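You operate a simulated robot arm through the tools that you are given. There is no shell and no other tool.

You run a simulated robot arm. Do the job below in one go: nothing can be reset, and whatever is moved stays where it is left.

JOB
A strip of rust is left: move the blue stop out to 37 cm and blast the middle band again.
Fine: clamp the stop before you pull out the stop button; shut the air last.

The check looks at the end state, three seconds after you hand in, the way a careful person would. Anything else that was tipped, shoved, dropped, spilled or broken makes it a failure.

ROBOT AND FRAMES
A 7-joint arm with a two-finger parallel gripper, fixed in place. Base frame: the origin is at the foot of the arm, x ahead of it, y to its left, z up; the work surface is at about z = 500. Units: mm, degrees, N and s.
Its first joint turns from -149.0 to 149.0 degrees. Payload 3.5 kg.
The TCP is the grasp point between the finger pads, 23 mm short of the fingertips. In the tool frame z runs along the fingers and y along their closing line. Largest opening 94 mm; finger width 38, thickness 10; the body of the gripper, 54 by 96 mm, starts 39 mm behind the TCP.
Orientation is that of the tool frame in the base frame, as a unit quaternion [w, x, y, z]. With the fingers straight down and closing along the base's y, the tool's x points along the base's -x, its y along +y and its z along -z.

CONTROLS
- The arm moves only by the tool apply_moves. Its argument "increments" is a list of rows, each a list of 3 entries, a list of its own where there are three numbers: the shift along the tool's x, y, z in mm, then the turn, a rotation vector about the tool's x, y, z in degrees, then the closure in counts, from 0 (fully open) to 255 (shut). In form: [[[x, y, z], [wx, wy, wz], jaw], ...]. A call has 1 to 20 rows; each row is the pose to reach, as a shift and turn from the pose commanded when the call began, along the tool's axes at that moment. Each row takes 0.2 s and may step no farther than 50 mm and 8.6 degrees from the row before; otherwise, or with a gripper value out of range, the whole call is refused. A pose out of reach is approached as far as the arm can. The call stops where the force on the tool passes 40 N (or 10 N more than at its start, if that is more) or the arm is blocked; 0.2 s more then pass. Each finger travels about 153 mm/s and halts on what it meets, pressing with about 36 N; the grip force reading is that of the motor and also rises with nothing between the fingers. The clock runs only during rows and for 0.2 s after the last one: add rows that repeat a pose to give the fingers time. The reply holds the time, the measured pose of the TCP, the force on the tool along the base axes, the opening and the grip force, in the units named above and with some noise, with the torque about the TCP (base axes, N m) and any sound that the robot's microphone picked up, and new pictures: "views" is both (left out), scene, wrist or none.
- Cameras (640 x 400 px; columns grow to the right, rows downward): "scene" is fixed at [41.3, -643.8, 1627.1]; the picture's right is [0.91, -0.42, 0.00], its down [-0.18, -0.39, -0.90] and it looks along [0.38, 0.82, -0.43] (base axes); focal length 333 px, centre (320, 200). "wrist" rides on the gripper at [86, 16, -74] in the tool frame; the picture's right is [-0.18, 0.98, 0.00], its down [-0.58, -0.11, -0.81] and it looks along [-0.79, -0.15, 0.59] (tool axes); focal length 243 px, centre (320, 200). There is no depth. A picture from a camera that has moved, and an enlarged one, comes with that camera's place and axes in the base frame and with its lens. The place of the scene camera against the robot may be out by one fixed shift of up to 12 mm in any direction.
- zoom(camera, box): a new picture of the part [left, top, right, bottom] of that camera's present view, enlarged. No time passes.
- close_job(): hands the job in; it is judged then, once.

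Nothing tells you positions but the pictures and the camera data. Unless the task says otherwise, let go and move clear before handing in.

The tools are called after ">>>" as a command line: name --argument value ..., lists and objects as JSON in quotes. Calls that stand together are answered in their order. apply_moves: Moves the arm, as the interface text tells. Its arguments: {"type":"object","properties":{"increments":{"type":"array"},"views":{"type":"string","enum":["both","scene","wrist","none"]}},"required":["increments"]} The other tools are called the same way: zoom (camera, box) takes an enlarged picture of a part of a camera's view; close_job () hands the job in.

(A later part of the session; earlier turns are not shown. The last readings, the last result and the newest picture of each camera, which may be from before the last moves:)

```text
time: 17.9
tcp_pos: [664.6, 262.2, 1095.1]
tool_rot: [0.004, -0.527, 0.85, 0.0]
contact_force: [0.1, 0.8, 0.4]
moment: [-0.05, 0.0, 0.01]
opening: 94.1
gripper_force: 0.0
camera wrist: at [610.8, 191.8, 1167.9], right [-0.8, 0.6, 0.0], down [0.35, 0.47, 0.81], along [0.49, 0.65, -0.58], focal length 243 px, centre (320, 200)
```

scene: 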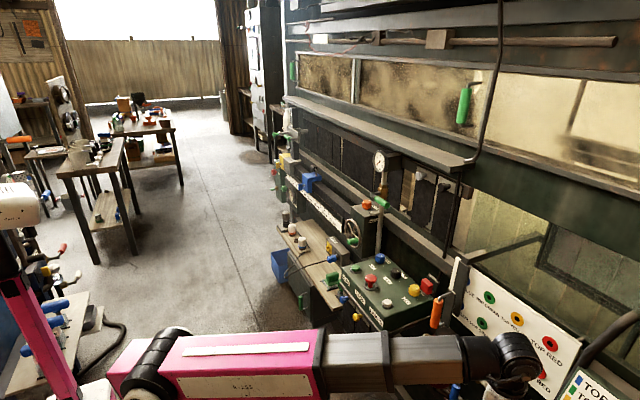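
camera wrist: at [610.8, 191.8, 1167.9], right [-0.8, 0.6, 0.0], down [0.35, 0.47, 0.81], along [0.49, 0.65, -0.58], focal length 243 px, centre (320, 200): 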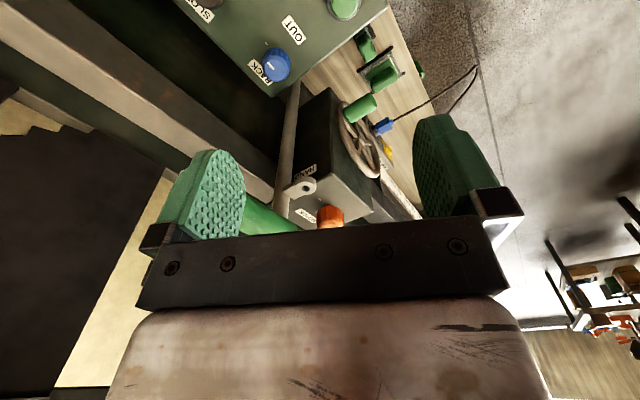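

I'm past the board side. I'll continue along the front of the rail in clear air, rising to about (565, 824, 1258) to look down at the carriage and the blue stop.

>>> apply_moves --increments '[[[-25.6, 26.8, -2], [0, 0, -2.3], 0], [[-51.6, 53.1, -5], [0, 0, -4.6], 0], [[-82.1, 77.2, -10], [0, 0, -6.9], 0], [[-113, 100.4, -17], [0, 0, -9.2], 0], [[-144.4, 122.7, -27], [0, 0, -11.5], 0], [[-175.7, 144.9, -39], [0, 0, -13.8], 0], [[-207.2, 167.2, -51], [0, 0, -16.1], 0], [[-238.9, 188.6, -63], [0, 0, -18.4], 0], [[-270.4, 210.9, -77], [0, 0, -20.7], 0], [[-302.1, 232.2, -93], [0, 0, -23], 0], [[-334, 253.7, -109], [0, 0, -25.3], 0], [[-365.8, 275.1, -123], [0, 0, -27.6], 0], [[-397.7, 296.5, -137], [0, 0, -29.9], 0], [[-429.4, 317.9, -151], [0, 0, -32.2], 0], [[-459.1, 339.2, -163], [0, 0, -34.5], 0]]' --views "both"

```text
time: 21.1
tcp_pos: [565.2, 824.3, 1257.9]
tool_rot: [-0.01, 0.754, -0.657, 0.001]
contact_force: [0.2, -0.5, 0.4]
moment: [0.01, 0.01, -0.02]
opening: 94.0
gripper_force: 0.2
camera wrist: at [559.9, 736.2, 1331.4], right [-1.0, 0.05, -0.01], down [0.02, 0.58, 0.81], along [0.04, 0.81, -0.58], focal length 243 px, centre (320, 200)
```

scene: 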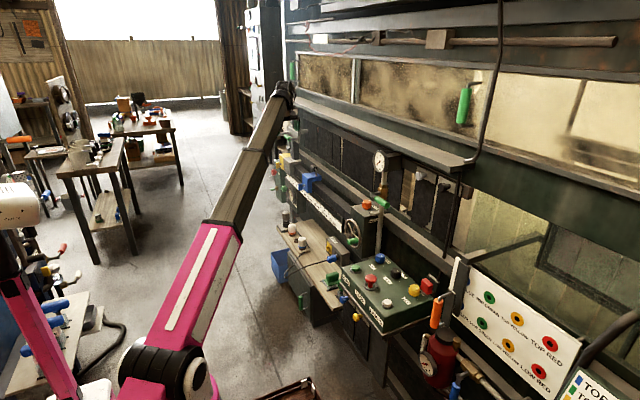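
wrist: 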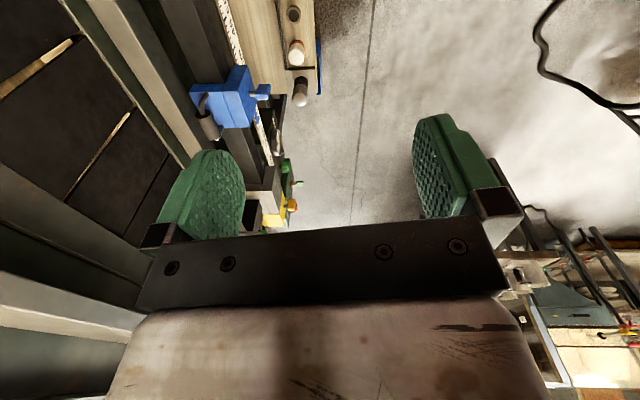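

I can see the blue stop and, partly behind the finger, the carriage and yellow stop. I'll enlarge that part.

>>> zoom --camera "wrist" --box '[150, 0, 350, 130]'

>>> zoom --camera "wrist" --box '[220, 80, 320, 240]'

>>> zoom --camera "wrist" --box '[480, 200, 640, 380]'

```text
3.08 times, centred on (250, 65) of wrist
camera zoom: at [559.9, 736.2, 1331.4], right [-1.0, 0.05, -0.01], down [0.02, 0.58, 0.81], along [0.04, 0.81, -0.58], focal length 746 px, centre (535, 615)
```

zoom: 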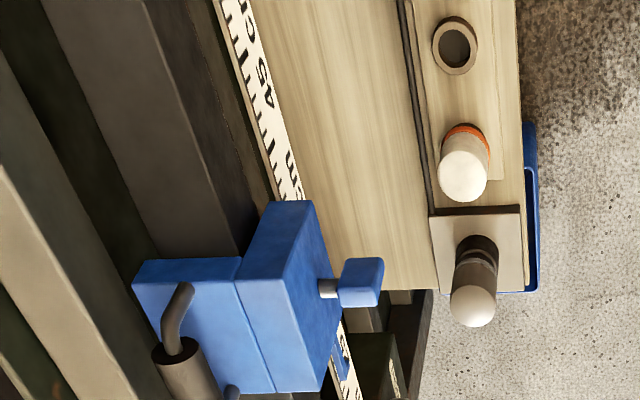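

```text
2.50 times, centred on (270, 160) of wrist
camera zoom: at [559.9, 736.2, 1331.4], right [-1.0, 0.05, -0.01], down [0.02, 0.58, 0.81], along [0.04, 0.81, -0.58], focal length 606 px, centre (445, 300)
```

zoom: 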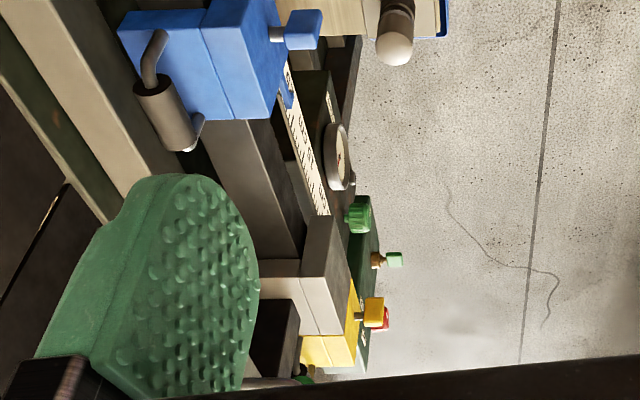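

```text
2.22 times, centred on (560, 290) of wrist
camera zoom: at [559.9, 736.2, 1331.4], right [-1.0, 0.05, -0.01], down [0.02, 0.58, 0.81], along [0.04, 0.81, -0.58], focal length 539 px, centre (-213, 0)
```

zoom: 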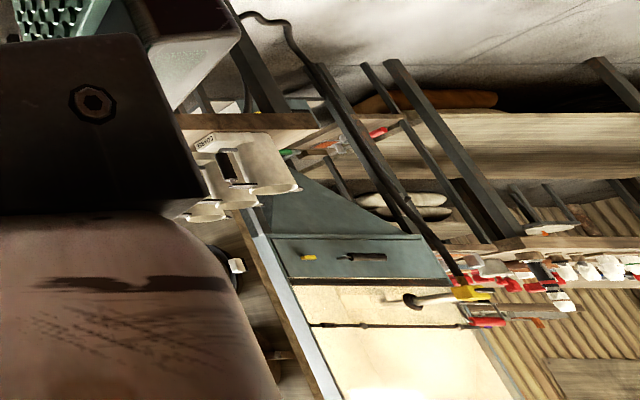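

The blue stop has a front plate over the ruler, a clamp paddle on its front and a D-handle on top. Its index looks to be on the carriage side. I'll enlarge the post and stop as far as the scene camera allows.

>>> zoom --camera "scene" --box '[276, 112, 316, 152]'

>>> zoom --camera "scene" --box '[290, 160, 330, 200]'

>>> zoom --camera "scene" --box '[345, 190, 385, 215]'

>>> zoom --camera "scene" --box '[345, 245, 405, 285]'

>>> zoom --camera "scene" --box '[385, 260, 445, 320]'

```text
10.00 times, centred on (296, 132) of scene
camera zoom: at [41.3, -643.8, 1627.1], right [0.91, -0.42, 0.0], down [-0.18, -0.39, -0.9], along [0.38, 0.82, -0.43], focal length 3328 px, centre (560, 880)
```

zoom: 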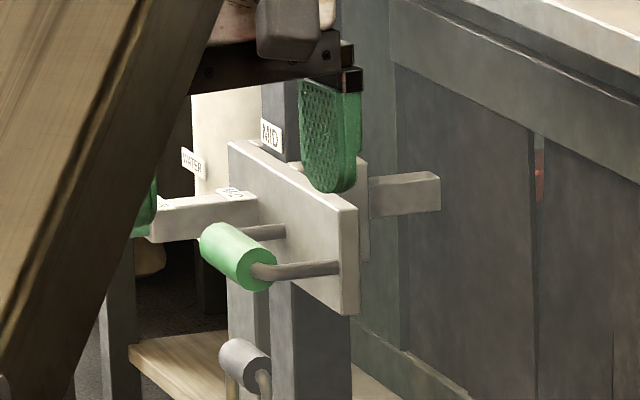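

```text
10.00 times, centred on (310, 180) of scene
camera zoom: at [41.3, -643.8, 1627.1], right [0.91, -0.42, 0.0], down [-0.18, -0.39, -0.9], along [0.38, 0.82, -0.43], focal length 3328 px, centre (420, 400)
```

zoom: 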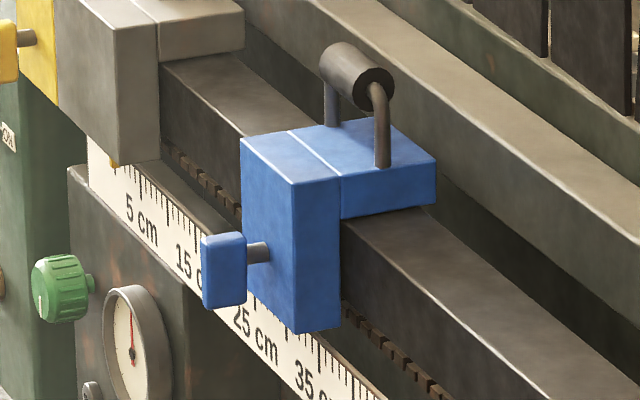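

```text
16.00 times, centred on (365, 202) of scene
camera zoom: at [41.3, -643.8, 1627.1], right [0.91, -0.42, 0.0], down [-0.18, -0.39, -0.9], along [0.38, 0.82, -0.43], focal length 5325 px, centre (-400, 160)
```

zoom: 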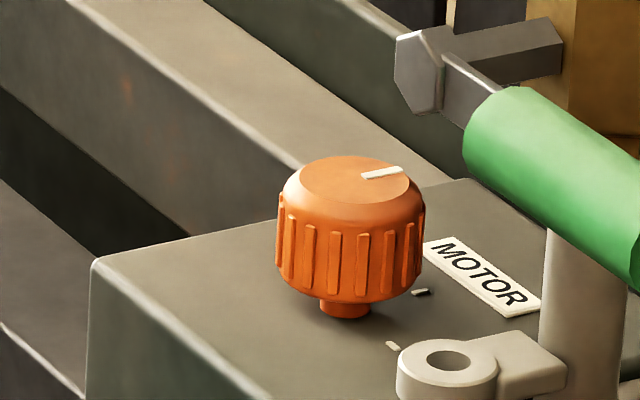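

```text
10.00 times, centred on (375, 265) of scene
camera zoom: at [41.3, -643.8, 1627.1], right [0.91, -0.42, 0.0], down [-0.18, -0.39, -0.9], along [0.38, 0.82, -0.43], focal length 3328 px, centre (-230, -450)
```

zoom: 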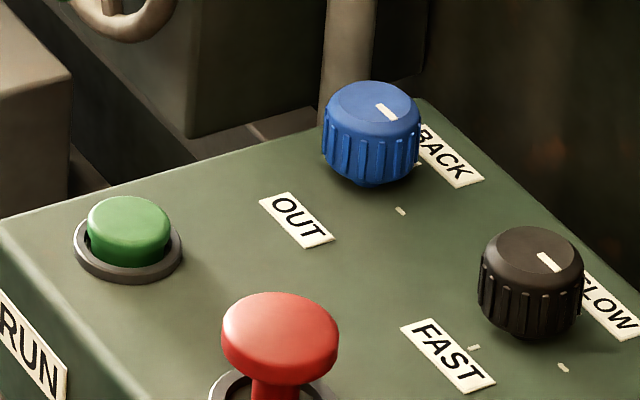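

```text
6.67 times, centred on (415, 290) of scene
camera zoom: at [41.3, -643.8, 1627.1], right [0.91, -0.42, 0.0], down [-0.18, -0.39, -0.9], along [0.38, 0.82, -0.43], focal length 2219 px, centre (-313, -400)
```

zoom: 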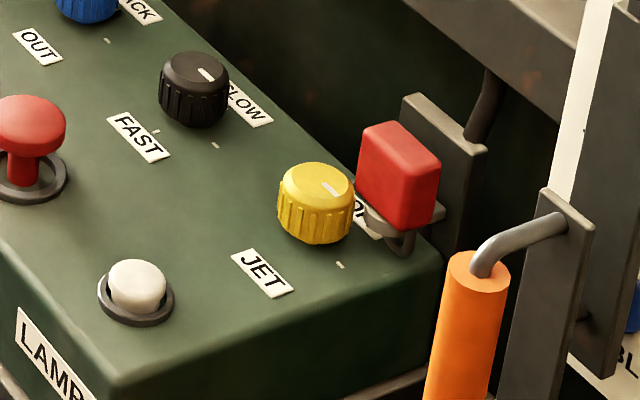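

Very useful: the post carries a "MID" label just above its plate, orange reads MOTOR, and the red mushroom stands proud of its ring. To look at the stop and carriage from the front, I'll drop into the open floor area, flip the camera past the level forearm, and then come back up.

>>> apply_moves --increments '[[[10, 12, 42], [0, 0, 0], 0], [[20, 24, 84], [0, 0, 0], 0], [[30, 36, 126], [0, 0, 0], 0], [[40, 48, 168], [0, 0, 0], 0], [[50, 60, 210], [0, 0, 0], 0], [[60, 72, 252], [0, 0, 0], 0], [[70, 84, 294], [0, 0, 0], 0], [[80, 96, 336], [0, 0, 0], 0], [[90, 108, 378], [0, 0, 0], 0], [[90, 108, 378], [0, 0, 8], 0], [[90, 108, 378], [0, 0, 16], 0], [[90, 108, 378], [0, 0, 24], 0], [[90, 108, 378], [0, 0, 32], 0], [[90, 108, 378], [0, 0, 40], 0], [[90, 108, 378], [0, 0, 48], 0], [[90, 108, 378], [0, 0, 56], 0], [[90, 108, 378], [0, 0, 64], 0], [[90, 108, 378], [0, 0, 72], 0], [[90, 108, 378], [0, 0, 80], 0], [[90, 108, 378], [0, 0, 88], 0]]' --views "wrist"

```text
time: 25.4
tcp_pos: [472.8, 721.3, 881.7]
tool_rot: [0.005, -0.085, 0.996, 0.002]
contact_force: [-0.2, -0.3, 0.5]
moment: [0.0, -0.01, -0.01]
opening: 94.1
gripper_force: 0.0
camera wrist: at [384.0, 722.4, 954.5], right [0.01, 1.0, 0.01], down [0.59, -0.01, 0.81], along [0.81, -0.01, -0.59], focal length 243 px, centre (320, 200)
```

wrist: 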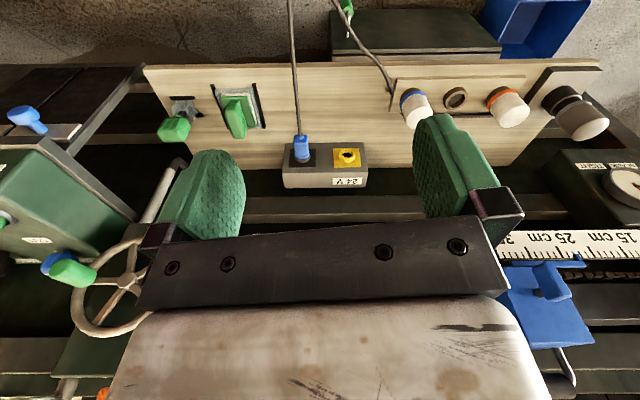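

Flipped. The ruler and the blue stop are visible to the right of the gripper, so I'll zoom in.

>>> zoom --camera "wrist" --box '[490, 210, 640, 400]'

>>> zoom --camera "wrist" --box '[490, 130, 640, 300]'

>>> zoom --camera "wrist" --box '[0, 90, 160, 300]'

```text
2.11 times, centred on (565, 305) of wrist
camera zoom: at [384.0, 722.4, 954.5], right [0.01, 1.0, 0.01], down [0.59, -0.01, 0.81], along [0.81, -0.01, -0.59], focal length 511 px, centre (-196, -21)
```

zoom: 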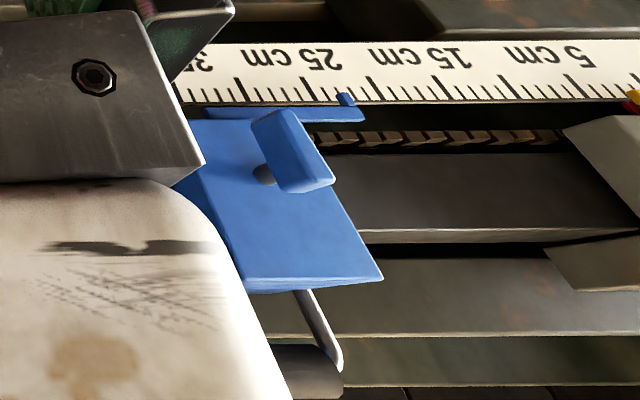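

```text
2.35 times, centred on (565, 215) of wrist
camera zoom: at [384.0, 722.4, 954.5], right [0.01, 1.0, 0.01], down [0.59, -0.01, 0.81], along [0.81, -0.01, -0.59], focal length 571 px, centre (-256, 165)
```

zoom: 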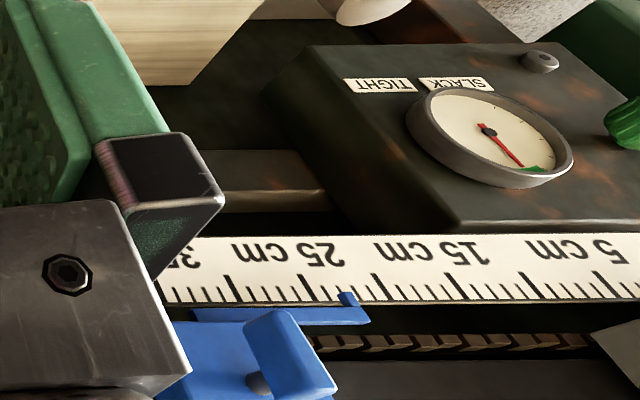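

```text
1.90 times, centred on (80, 195) of wrist
camera zoom: at [384.0, 722.4, 954.5], right [0.01, 1.0, 0.01], down [0.59, -0.01, 0.81], along [0.81, -0.01, -0.59], focal length 462 px, centre (777, 210)
```

zoom: 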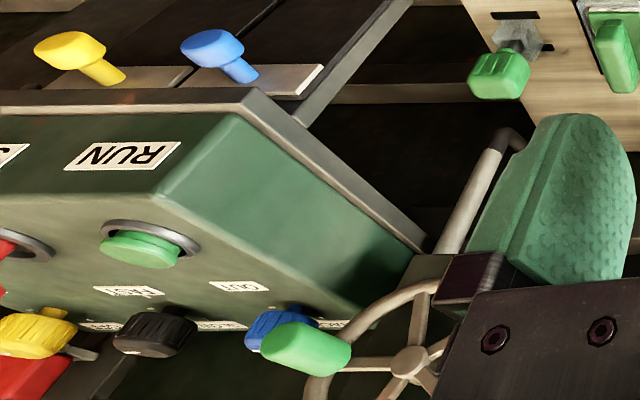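

The stop carries a pointer arm reaching towards the low readings, with a small tab on the ruler now at roughly 22 cm. I need a square-on view of the ruler, so I'll move the camera in front of it.

>>> apply_moves --increments '[[[-11, 34, -22], [0, 0, 0], 0], [[-22, 68, -45], [0, 0, 0], 0], [[-33, 101, -67], [0, 0, 0], 0], [[-44, 135, -90], [0, 0, 0], 0], [[-55, 168, -112], [0, 0, 0], 0], [[-65, 202, -134], [0, 0, 0], 0]]' --views "wrist"

```text
time: 26.8
tcp_pos: [501.9, 932.7, 1015.6]
tool_rot: [0.004, -0.086, 0.996, 0.002]
contact_force: [-0.8, -0.4, -0.2]
moment: [0.02, -0.01, 0.03]
opening: 94.0
gripper_force: 0.0
camera wrist: at [412.8, 933.3, 1090.2], right [0.01, 1.0, 0.01], down [0.59, -0.01, 0.81], along [0.81, -0.01, -0.59], focal length 243 px, centre (320, 200)
```

wrist: 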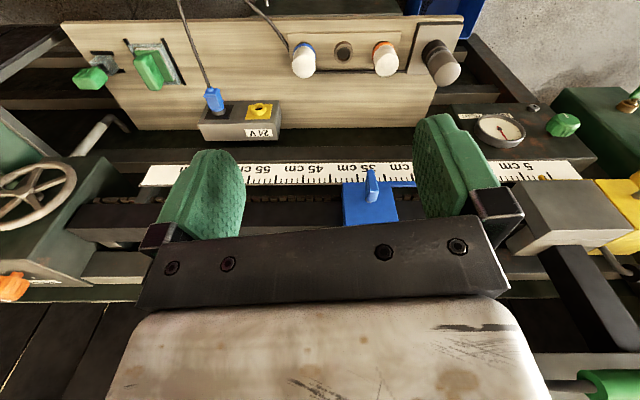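

>>> zoom --camera "wrist" --box '[230, 130, 430, 250]'

>>> zoom --camera "wrist" --box '[480, 100, 640, 260]'

>>> zoom --camera "wrist" --box '[500, 220, 640, 400]'

>>> zoom --camera "wrist" --box '[60, 20, 300, 140]'

```text
3.20 times, centred on (330, 190) of wrist
camera zoom: at [412.8, 933.3, 1090.2], right [0.01, 1.0, 0.01], down [0.59, -0.01, 0.81], along [0.81, -0.01, -0.59], focal length 776 px, centre (288, 232)
```

zoom: 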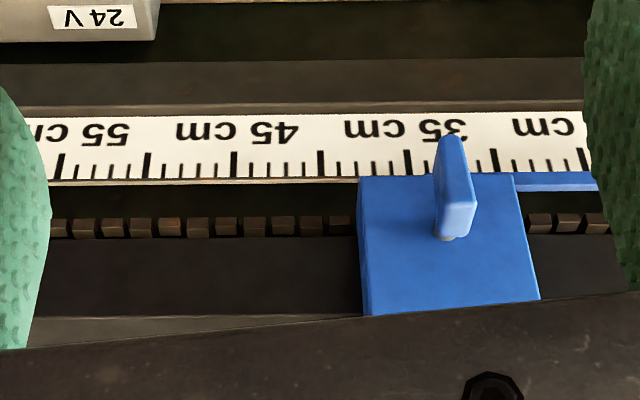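

```text
2.50 times, centred on (560, 180) of wrist
camera zoom: at [412.8, 933.3, 1090.2], right [0.01, 1.0, 0.01], down [0.59, -0.01, 0.81], along [0.81, -0.01, -0.59], focal length 606 px, centre (-280, 250)
```

zoom: 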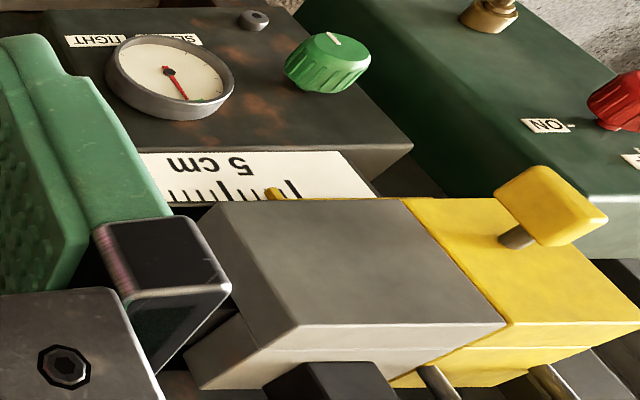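

```text
2.22 times, centred on (570, 310) of wrist
camera zoom: at [412.8, 933.3, 1090.2], right [0.01, 1.0, 0.01], down [0.59, -0.01, 0.81], along [0.81, -0.01, -0.59], focal length 539 px, centre (-236, -44)
```

zoom: 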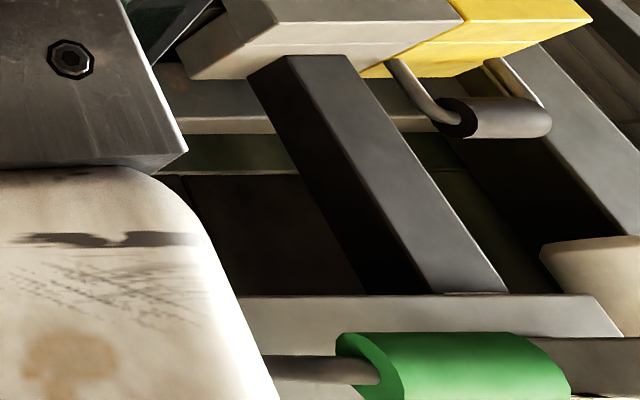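

```text
2.67 times, centred on (180, 80) of wrist
camera zoom: at [412.8, 933.3, 1090.2], right [0.01, 1.0, 0.01], down [0.59, -0.01, 0.81], along [0.81, -0.01, -0.59], focal length 647 px, centre (693, 520)
```

zoom: 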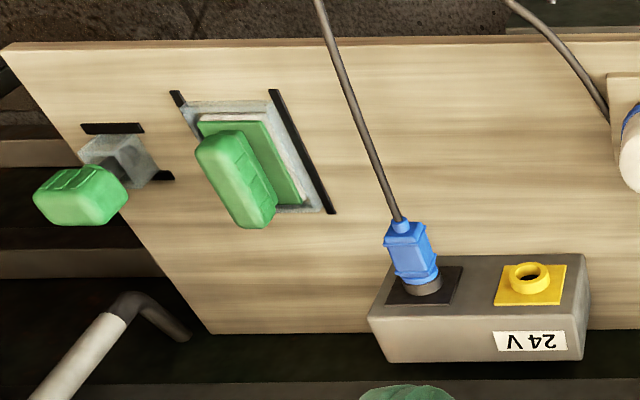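

The ruler labels sit on their long ticks. 35 cm lies at about (750, 997, 800), so the pointer tab reads about 22 cm and 37 cm corresponds to y ≈ 977. The clamp paddle is at about (691, 1007, 865), standing vertical. Next I'll rise to see the post's band labels.

>>> apply_moves --increments '[[[0, 0, -46], [0, 0, 0], 0], [[0, 0, -92], [0, 0, 0], 0], [[0, 0, -138], [0, 0, 0], 0], [[0, 0, -184], [0, 0, 0], 0]]' --views "wrist"

```text
time: 27.8
tcp_pos: [500.3, 929.2, 1200.0]
tool_rot: [0.003, -0.087, 0.996, 0.002]
contact_force: [0.4, -0.9, -0.2]
moment: [0.01, 0.01, -0.04]
opening: 94.0
gripper_force: 0.1
camera wrist: at [411.4, 930.2, 1274.7], right [0.01, 1.0, 0.0], down [0.59, -0.01, 0.81], along [0.81, -0.01, -0.59], focal length 243 px, centre (320, 200)
```

wrist: 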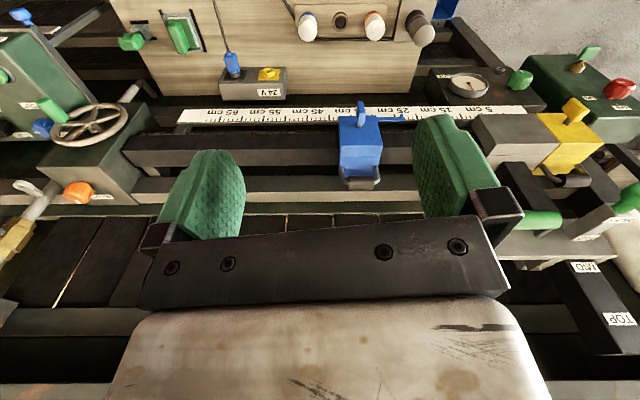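

>>> zoom --camera "wrist" --box '[490, 160, 640, 360]'

>>> zoom --camera "wrist" --box '[300, 80, 440, 200]'

>>> zoom --camera "wrist" --box '[540, 30, 640, 130]'

>>> zoom --camera "wrist" --box '[0, 0, 160, 240]'

```text
2.00 times, centred on (565, 260) of wrist
camera zoom: at [411.4, 930.2, 1274.7], right [0.01, 1.0, 0.0], down [0.59, -0.01, 0.81], along [0.81, -0.01, -0.59], focal length 485 px, centre (-170, 80)
```

zoom: 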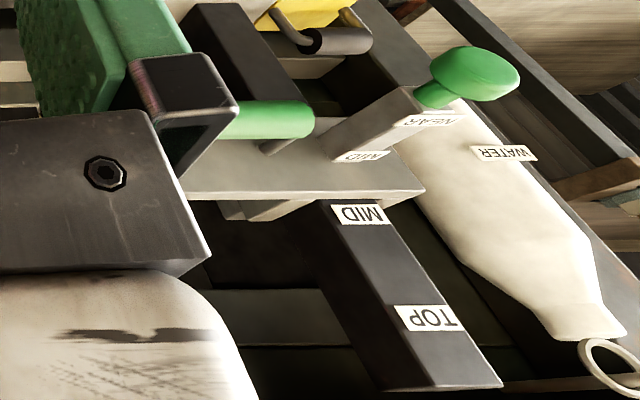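

```text
3.33 times, centred on (370, 140) of wrist
camera zoom: at [411.4, 930.2, 1274.7], right [0.01, 1.0, 0.0], down [0.59, -0.01, 0.81], along [0.81, -0.01, -0.59], focal length 809 px, centre (153, 400)
```

zoom: 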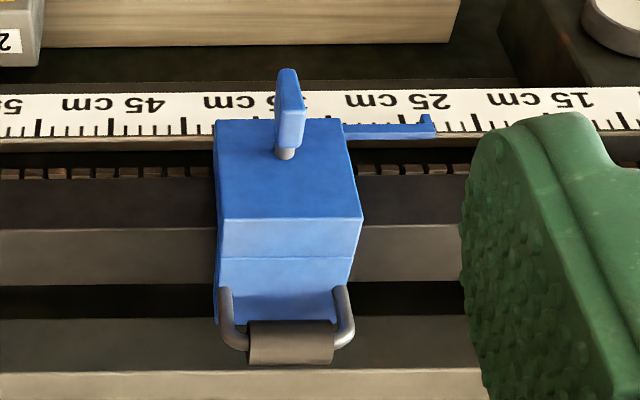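

```text
4.00 times, centred on (590, 80) of wrist
camera zoom: at [411.4, 930.2, 1274.7], right [0.01, 1.0, 0.0], down [0.59, -0.01, 0.81], along [0.81, -0.01, -0.59], focal length 970 px, centre (-760, 680)
```

zoom: 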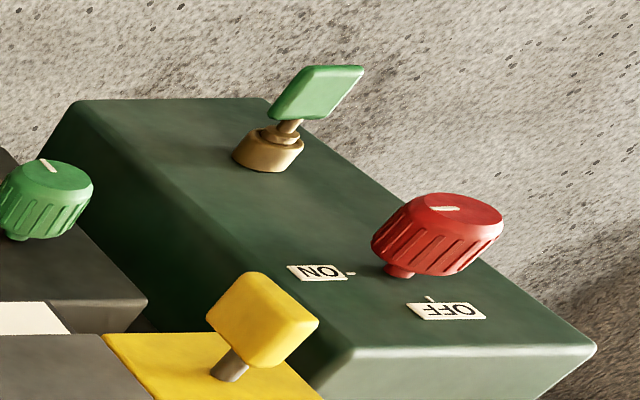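

```text
1.67 times, centred on (80, 120) of wrist
camera zoom: at [411.4, 930.2, 1274.7], right [0.01, 1.0, 0.0], down [0.59, -0.01, 0.81], along [0.81, -0.01, -0.59], focal length 404 px, centre (720, 333)
```

zoom: 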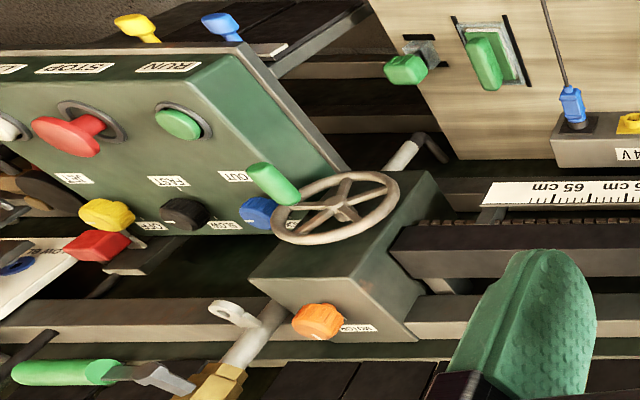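

The plate's top edge sits at the MID label, so the nozzle is already on the middle band. I'll next take the stop's D-handle (about (783, 1012, 958), roller along y): first I'll yaw the tool so the fingers close along x.

>>> apply_moves --increments '[[[0, 0, 0], [0, 0, 8.4], 0], [[0, 0, 0], [0, 0, 16.8], 0], [[0, 0, 0], [0, 0, 25.2], 0], [[0, 0, 0], [0, 0, 33.6], 0], [[0, 0, 0], [0, 0, 42], 0], [[0, 0, 0], [0, 0, 50.4], 0], [[0, 0, 0], [0, 0, 58.8], 0], [[0, 0, 0], [0, 0, 67.2], 0], [[0, 0, 0], [0, 0, 75.6], 0], [[0, 0, 0], [0, 0, 84], 0], [[0, 0, 0], [0, 0, 92], 0], [[0, 0, 0], [0, 0, 100], 0]]' --views "both"

```text
time: 30.4
tcp_pos: [498.0, 930.7, 1199.3]
tool_rot: [0.001, 0.708, 0.706, 0.004]
contact_force: [0.1, 0.4, -0.1]
moment: [-0.01, 0.01, -0.01]
opening: 94.0
gripper_force: 0.0
camera wrist: at [515.0, 1016.3, 1275.2], right [0.98, -0.19, 0.01], down [-0.12, -0.59, 0.8], along [-0.15, -0.79, -0.6], focal length 243 px, centre (320, 200)
```

scene: 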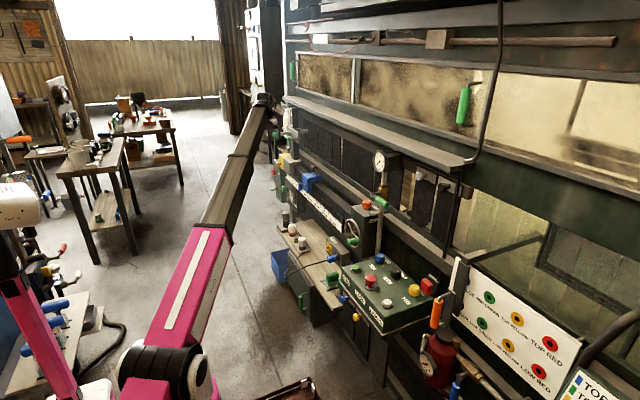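
wrist: 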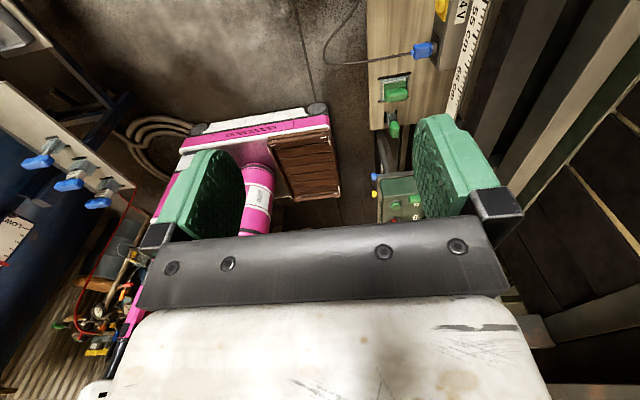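

Orientation is right (fingers closing along x). Now I'll move above the stop's handle, staying about 90 mm clear of it.

>>> apply_moves --increments '[[[11, 41, 10], [0, 0, 0], 0], [[23, 82, 25], [0, 0, 0], 0], [[34, 122, 45], [0, 0, 0], 0], [[46, 163, 65], [0, 0, 0], 0], [[58, 204, 90], [0, 0, 0], 0], [[70, 245, 112], [0, 0, 0], 0], [[81, 285, 130], [0, 0, 0], 0]]' --views "both"

```text
time: 31.9
tcp_pos: [794.5, 1006.0, 1069.1]
tool_rot: [0.001, 0.71, 0.705, 0.004]
contact_force: [1.4, -1.1, -5.6]
moment: [0.03, 0.09, 0.02]
opening: 94.0
gripper_force: 0.0
out of reach, approached as far as the arm can: row 7
camera wrist: at [811.8, 1092.3, 1144.5], right [0.98, -0.19, 0.0], down [-0.12, -0.58, 0.8], along [-0.15, -0.79, -0.6], focal length 243 px, centre (320, 200)
```

scene: 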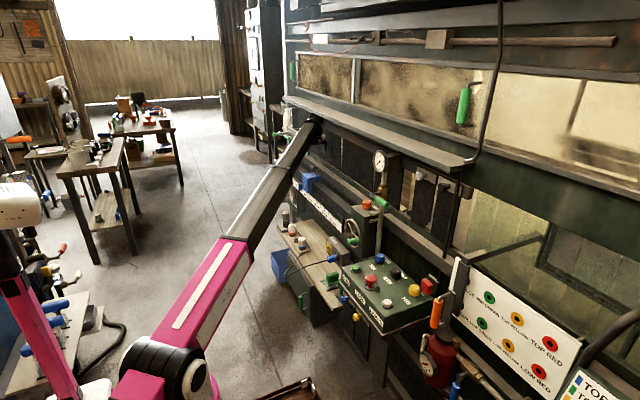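
wrist: 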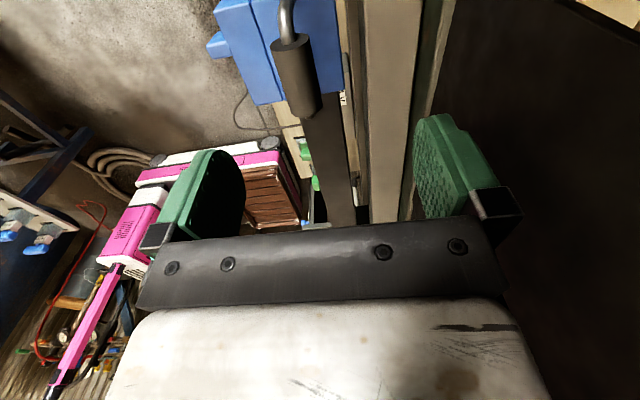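

The arm reached (794, 1006, 1069), reports the last row as at its limit, and shows a slight downward force. I'll check what is near the wrist.

>>> zoom --camera "scene" --box '[270, 90, 370, 200]'

>>> zoom --camera "wrist" --box '[190, 0, 500, 240]'

>>> apply_moves --increments '[[[0, 0, 0], [0, 0, 0], 0]]' --views "none"

```text
3.64 times, centred on (320, 145) of scene
camera zoom: at [41.3, -643.8, 1627.1], right [0.91, -0.42, 0.0], down [-0.18, -0.39, -0.9], along [0.38, 0.82, -0.43], focal length 1210 px, centre (320, 400)
```

zoom: 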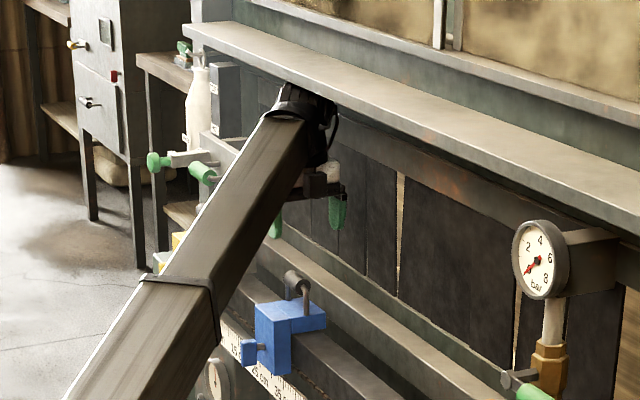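

```text
1.67 times, centred on (345, 120) of wrist
camera zoom: at [811.8, 1092.3, 1144.5], right [0.98, -0.19, 0.0], down [-0.12, -0.58, 0.8], along [-0.15, -0.79, -0.6], focal length 404 px, centre (278, 333)
```

zoom: 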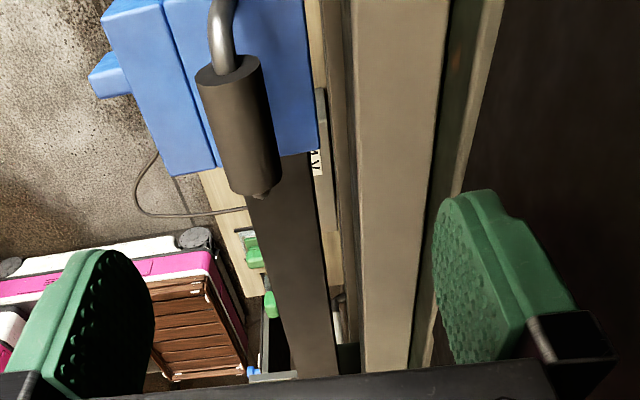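

```text
time: 32.4
tcp_pos: [784.9, 1009.7, 1067.9]
tool_rot: [0.001, 0.708, 0.707, 0.004]
contact_force: [-0.4, 0.0, 0.1]
moment: [-0.01, -0.03, 0.02]
opening: 94.2
gripper_force: 0.1
```

It has settled at (785, 1010, 1068) with no force, and the handle reads about (777, 1007, 963) from this view. I'll descend part-way, centred on it, and check.

>>> apply_moves --increments '[[[-1, -4, 30], [0, 0, 0], 0], [[-2, -8, 60], [0, 0, 0], 0], [[-2, -8, 60], [0, 0, 0], 0]]' --views "both"

>>> zoom --camera "scene" --box '[285, 140, 345, 190]'

```text
time: 33.1
tcp_pos: [775.6, 1007.7, 1011.7]
tool_rot: [0.001, 0.708, 0.707, 0.004]
contact_force: [-0.8, -0.2, -0.3]
moment: [0.0, -0.01, 0.02]
opening: 93.9
gripper_force: 0.1
camera wrist: at [790.9, 1093.3, 1086.9], right [0.98, -0.18, 0.01], down [-0.12, -0.59, 0.8], along [-0.14, -0.79, -0.6], focal length 243 px, centre (320, 200)
```

scene: 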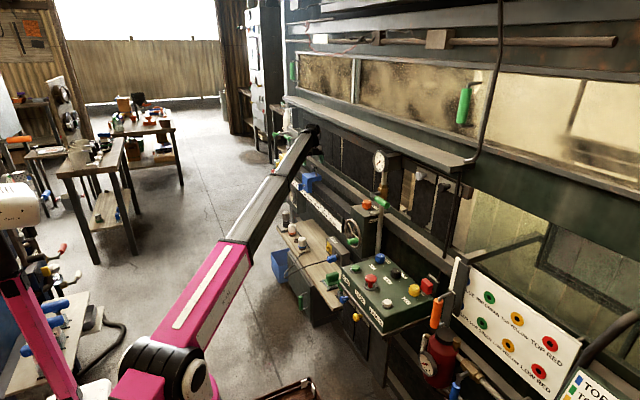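
wrist: 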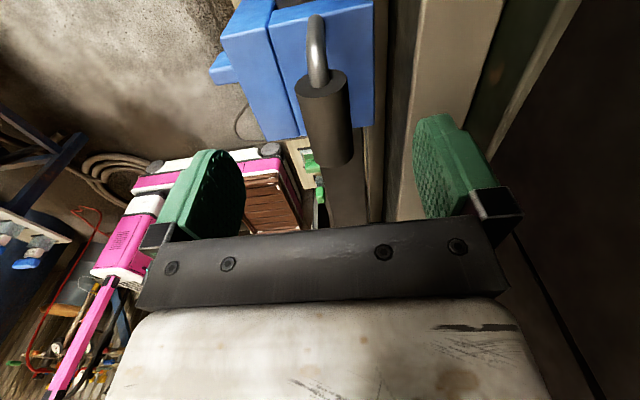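

```text
8.00 times, centred on (315, 165) of scene
camera zoom: at [41.3, -643.8, 1627.1], right [0.91, -0.42, 0.0], down [-0.18, -0.39, -0.9], along [0.38, 0.82, -0.43], focal length 2662 px, centre (360, 480)
```

zoom: 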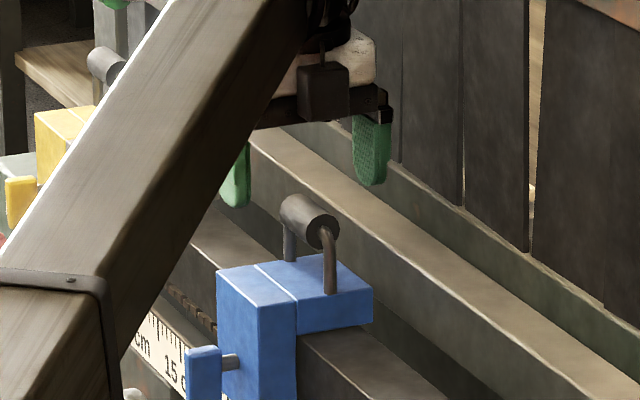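

The fingers straddle the handle in both views, with the handle centre at about (779, 1009, 966). I'll descend onto it, leaving the fingers open.

>>> apply_moves --increments '[[[0, 3, 20], [0, 0, 0], 0], [[0, 3.5, 40], [0, 0, 0], 0], [[0, 3.5, 40], [0, 0, 0], 0]]' --views "both"

>>> zoom --camera "scene" --box '[285, 140, 345, 190]'

>>> zoom --camera "wrist" --box '[180, 0, 520, 240]'

```text
time: 34.0
tcp_pos: [779.3, 1009.1, 973.4]
tool_rot: [0.001, 0.707, 0.707, 0.005]
contact_force: [-0.8, 0.3, 8.7]
moment: [-0.14, -0.47, 0.07]
opening: 93.6
gripper_force: 0.1
camera wrist: at [794.9, 1093.8, 1048.1], right [0.98, -0.18, 0.01], down [-0.12, -0.59, 0.8], along [-0.14, -0.79, -0.6], focal length 243 px, centre (320, 200)
```

scene: 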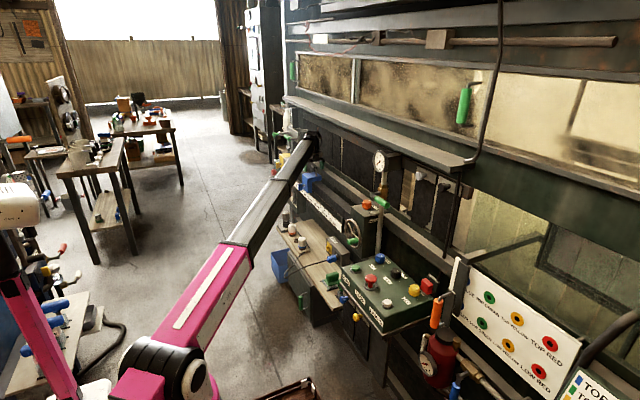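
wrist: 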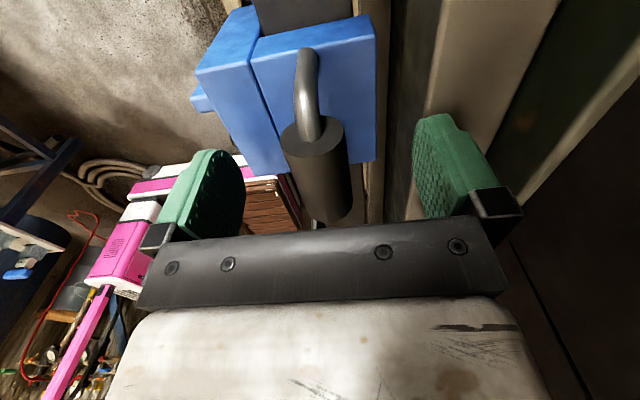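

```text
8.00 times, centred on (315, 165) of scene
camera zoom: at [41.3, -643.8, 1627.1], right [0.91, -0.42, 0.0], down [-0.18, -0.39, -0.9], along [0.38, 0.82, -0.43], focal length 2662 px, centre (360, 480)
```

zoom: 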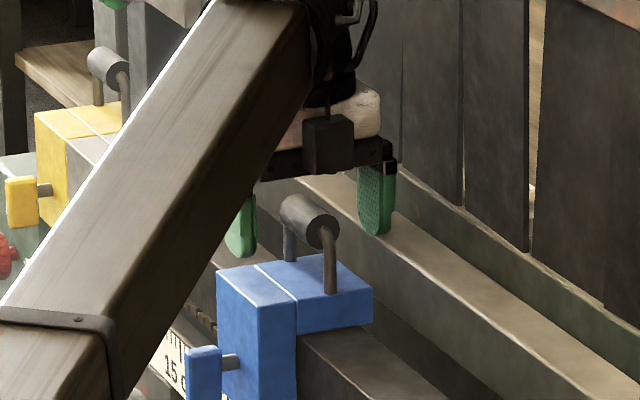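

```text
1.67 times, centred on (350, 120) of wrist
camera zoom: at [794.9, 1093.8, 1048.1], right [0.98, -0.18, 0.01], down [-0.12, -0.59, 0.8], along [-0.14, -0.79, -0.6], focal length 404 px, centre (270, 333)
```

zoom: 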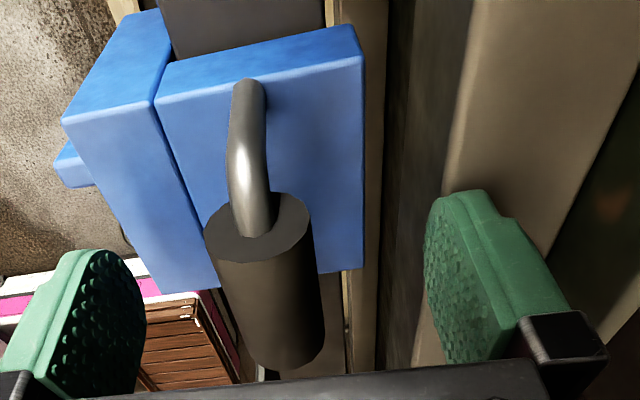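

The +x fingertip just touched the pale beam behind (about z = 950), without moving anything. I'll lift, narrow the opening to about 42 mm, then come down over the roller again.

>>> apply_moves --increments '[[[0, 0, -15], [0, 0, 0], 0], [[0, 1, -15], [0, 0, 0], 140], [[0, 1, -15], [0, 0, 0], 140], [[0, 1, -15], [0, 0, 0], 140]]' --views "wrist"

```text
time: 35.0
tcp_pos: [779.9, 1007.6, 986.0]
tool_rot: [0.002, 0.707, 0.707, 0.004]
contact_force: [0.6, -0.7, 0.4]
moment: [0.0, 0.01, -0.02]
opening: 42.6
gripper_force: 0.0
camera wrist: at [795.5, 1094.1, 1061.6], right [0.98, -0.18, 0.01], down [-0.12, -0.59, 0.8], along [-0.14, -0.79, -0.6], focal length 243 px, centre (320, 200)
```

wrist: 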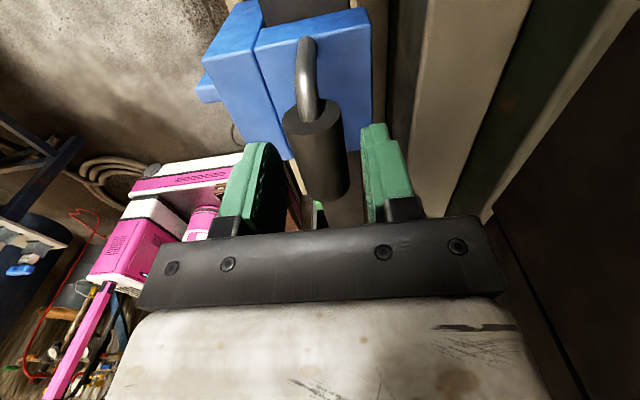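

The roller sits between the narrowed fingers. I'll lower 20 mm, watching the force.

>>> apply_moves --increments '[[[0, 1, 10], [0, 0, 0], 140], [[0, 1, 20], [0, 0, 0], 140], [[0, 1, 20], [0, 0, 0], 140]]' --views "wrist"

>>> zoom --camera "scene" --box '[285, 140, 345, 190]'

```text
time: 35.8
tcp_pos: [782.8, 1008.0, 966.8]
tool_rot: [0.0, 0.707, 0.707, 0.004]
contact_force: [-0.7, 0.0, 0.1]
moment: [0.01, 0.0, -0.02]
opening: 42.2
gripper_force: 0.1
camera wrist: at [796.8, 1094.2, 1042.0], right [0.98, -0.18, 0.01], down [-0.12, -0.59, 0.8], along [-0.14, -0.79, -0.6], focal length 243 px, centre (320, 200)
```

wrist: 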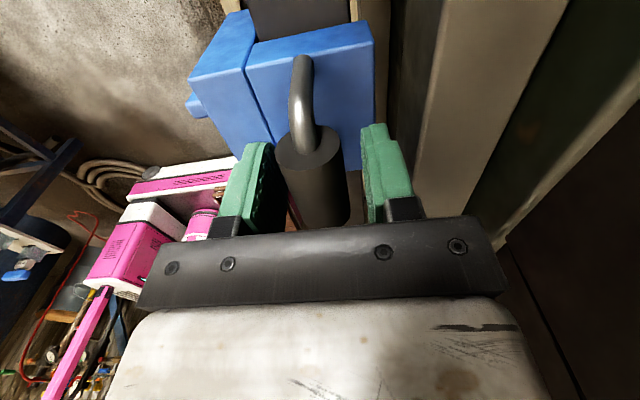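

```text
8.00 times, centred on (315, 165) of scene
camera zoom: at [41.3, -643.8, 1627.1], right [0.91, -0.42, 0.0], down [-0.18, -0.39, -0.9], along [0.38, 0.82, -0.43], focal length 2662 px, centre (360, 480)
```

zoom: 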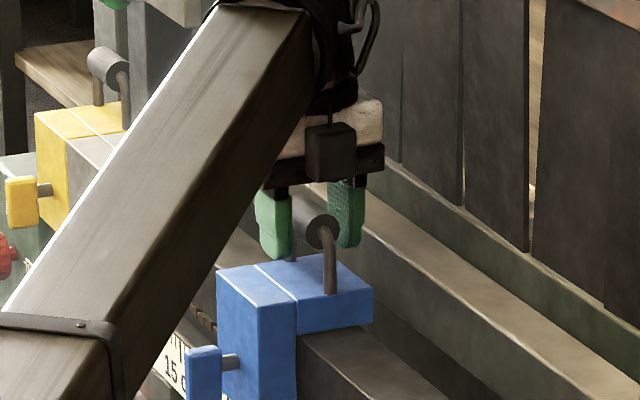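

The fingers straddle the handle. I'll close on it and then test gently (a few mm towards −y) whether the stop is free or clamped.

>>> apply_moves --increments '[[[0, 0, 0], [0, 0, 0], 220], [[0, 0, 0], [0, 0, 0], 220], [[0, 0, 0], [0, 0, 0], 220]]' --views "wrist"

```text
time: 36.5
tcp_pos: [779.4, 1007.9, 966.4]
tool_rot: [0.001, 0.707, 0.707, 0.005]
contact_force: [-6.6, -0.9, -1.0]
moment: [-0.07, 0.03, -0.12]
opening: 26.7
gripper_force: 45.0
camera wrist: at [795.9, 1094.3, 1041.9], right [0.98, -0.18, 0.01], down [-0.11, -0.59, 0.8], along [-0.14, -0.79, -0.6], focal length 243 px, centre (320, 200)
```

wrist: 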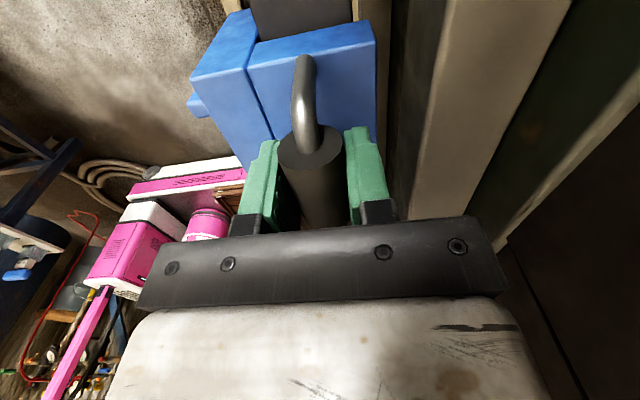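

The handle is gripped (26.7 mm). I'll ease the small sideways load and try 5 mm towards −y.

>>> apply_moves --increments '[[[-1, -1.5, 0], [0, 0, 0], 220], [[-3, -1.5, 0], [0, 0, 0], 220], [[-5, -1.5, 0], [0, 0, 0], 220], [[-5, -1.5, 0], [0, 0, 0], 220]]' --views "none"

```text
time: 37.8
tcp_pos: [780.2, 1008.5, 966.8]
tool_rot: [0.001, 0.706, 0.708, 0.007]
contact_force: [0.1, 12.7, -1.9]
moment: [-1.72, 0.12, -0.23]
opening: 26.4
gripper_force: 44.7
stopped in row 4: the force on the tool passed its limit at 41 N (the readings are from after the stop); the commanded pose is now the measured one
```

The stop is clamped (41 N and no movement), so the paddle must be loosened first. I'll let go, lift clear and draw back, then turn the tool to point at the paddle along +x.

>>> apply_moves --increments '[[[0, 0, 0], [0, 0, 0], 140], [[0, 0, 0], [0, 0, 0], 140], [[0, 0, -30], [0, 0, 0], 140], [[0, 0, -65], [0, 0, 0], 140], [[0, 0, -100], [0, 0, 0], 140], [[0, -45, -100], [0, 0, 0], 140], [[0, -90, -100], [0, 0, 0], 140], [[0, -135, -100], [0, 0, 0], 140], [[0, -180, -100], [0, 0, 0], 140]]' --views "scene"

```text
time: 39.8
tcp_pos: [600.7, 1003.6, 1065.5]
tool_rot: [0.0, 0.708, 0.707, 0.008]
contact_force: [-0.1, -0.4, 0.0]
moment: [0.03, 0.04, -0.02]
opening: 42.6
gripper_force: 0.0
```

scene: 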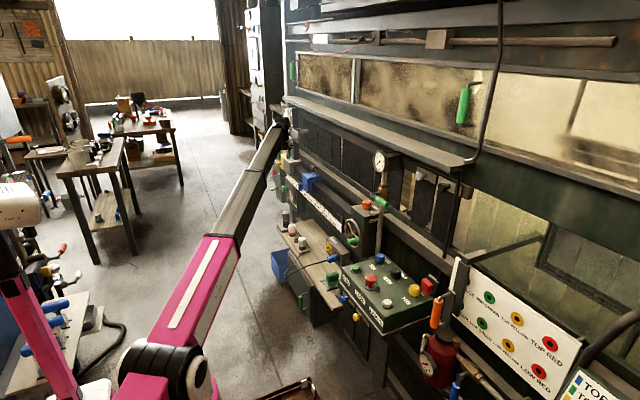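

Clear. I'll yaw the tool back by 90° to the plain downward pose, moving a little down and towards the robot at the same time.

>>> apply_moves --increments '[[[0, 0, 0], [0, 0, -8.4], 140], [[0, 0, 0], [0, 0, -16.8], 140], [[0, 0, 0], [0, 0, -25.2], 140], [[0, 0, 0], [0, 0, -33.6], 140], [[0, 0, 0], [0, 0, -42], 140], [[0, 0, 0], [0, 0, -50.4], 140], [[0, 0, 0], [0, 0, -58.8], 140], [[0, 0, 0], [0, 0, -67.2], 140], [[0, 0, 0], [0, 0, -75.6], 140], [[0, 0, 0], [0, 0, -84], 140], [[0, 0, 0], [0, 0, -90], 140]]' --views "none"

```text
time: 42.1
tcp_pos: [599.5, 1005.9, 1066.4]
tool_rot: [0.005, -0.001, 1.0, 0.005]
contact_force: [-0.7, 0.1, 0.1]
moment: [0.02, -0.03, -0.01]
opening: 42.3
gripper_force: 0.1
```

Plain downward pose restored. I'll now pitch the tool outward to point along +x while lowering to the paddle's height (z ≈ 864), staying 90 mm in front of it.

>>> apply_moves --increments '[[[0, 0, 18], [0, -8.2, 0], 140], [[0, 0, 36], [0, -16.4, 0], 140], [[0, 0, 54], [0, -24.6, 0], 140], [[0, 0, 73], [0, -32.8, 0], 140], [[0, 1, 92], [0, -41, 0], 140], [[0, 1, 110], [0, -49.2, 0], 140], [[0, 1, 129], [0, -57.4, 0], 140], [[0, 1, 147], [0, -65.6, 0], 140], [[0, 1, 165], [0, -73.8, 0], 140], [[0, 1, 184], [0, -82, 0], 140], [[0, 1, 202], [0, -90, 0], 140], [[0, 1, 202], [0, -90, 0], 140]]' --views "both"

```text
time: 44.8
tcp_pos: [601.6, 1008.1, 863.0]
tool_rot: [0.711, 0.004, 0.703, 0.004]
contact_force: [0.6, -0.8, -0.7]
moment: [0.01, 0.0, 0.06]
opening: 42.7
gripper_force: 0.1
camera wrist: at [527.5, 1025.2, 776.4], right [0.0, 0.98, 0.2], down [-0.81, -0.12, 0.57], along [0.58, -0.16, 0.8], focal length 243 px, centre (320, 200)
```

scene: 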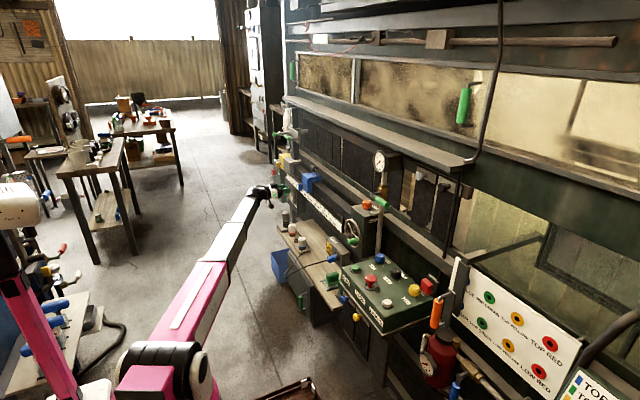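
wrist: 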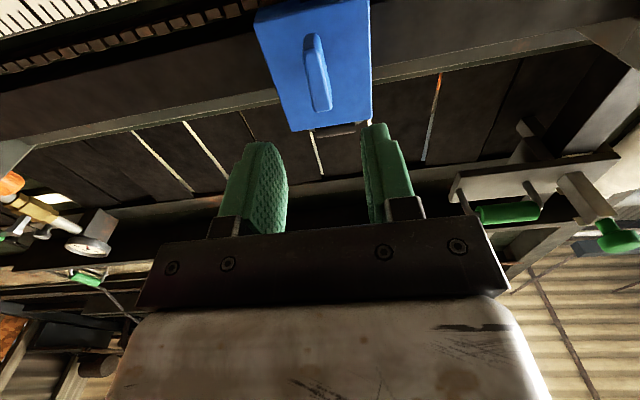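

The tool now points straight at the paddle, and from below I can see the stop's front face with the paddle in line with the fingers. I'll zoom for the paddle's exact angle.

>>> zoom --camera "wrist" --box '[200, 0, 440, 150]'

>>> zoom --camera "scene" --box '[265, 160, 325, 210]'

>>> zoom --camera "wrist" --box '[430, 80, 640, 280]'

```text
2.67 times, centred on (320, 75) of wrist
camera zoom: at [527.5, 1025.2, 776.4], right [0.0, 0.98, 0.2], down [-0.81, -0.12, 0.57], along [0.58, -0.16, 0.8], focal length 647 px, centre (320, 533)
```

zoom: 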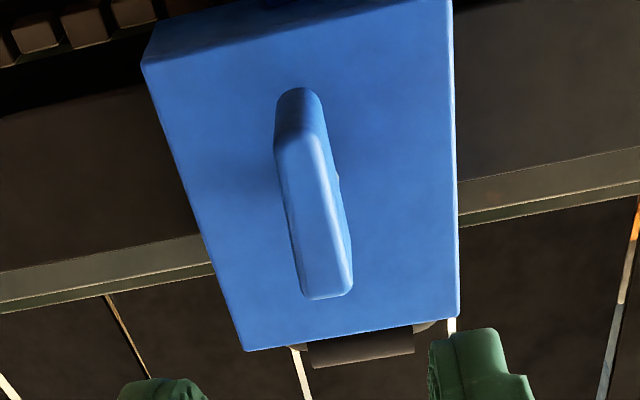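

```text
8.00 times, centred on (295, 185) of scene
camera zoom: at [41.3, -643.8, 1627.1], right [0.91, -0.42, 0.0], down [-0.18, -0.39, -0.9], along [0.38, 0.82, -0.43], focal length 2662 px, centre (520, 320)
```

zoom: 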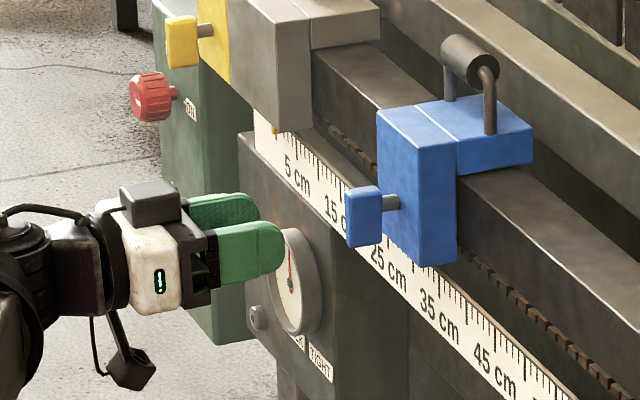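

```text
2.00 times, centred on (535, 180) of wrist
camera zoom: at [527.5, 1025.2, 776.4], right [0.0, 0.98, 0.2], down [-0.81, -0.12, 0.57], along [0.58, -0.16, 0.8], focal length 485 px, centre (-110, 240)
```

zoom: 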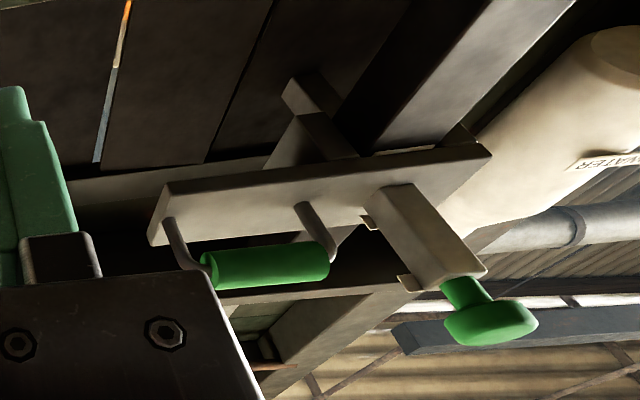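

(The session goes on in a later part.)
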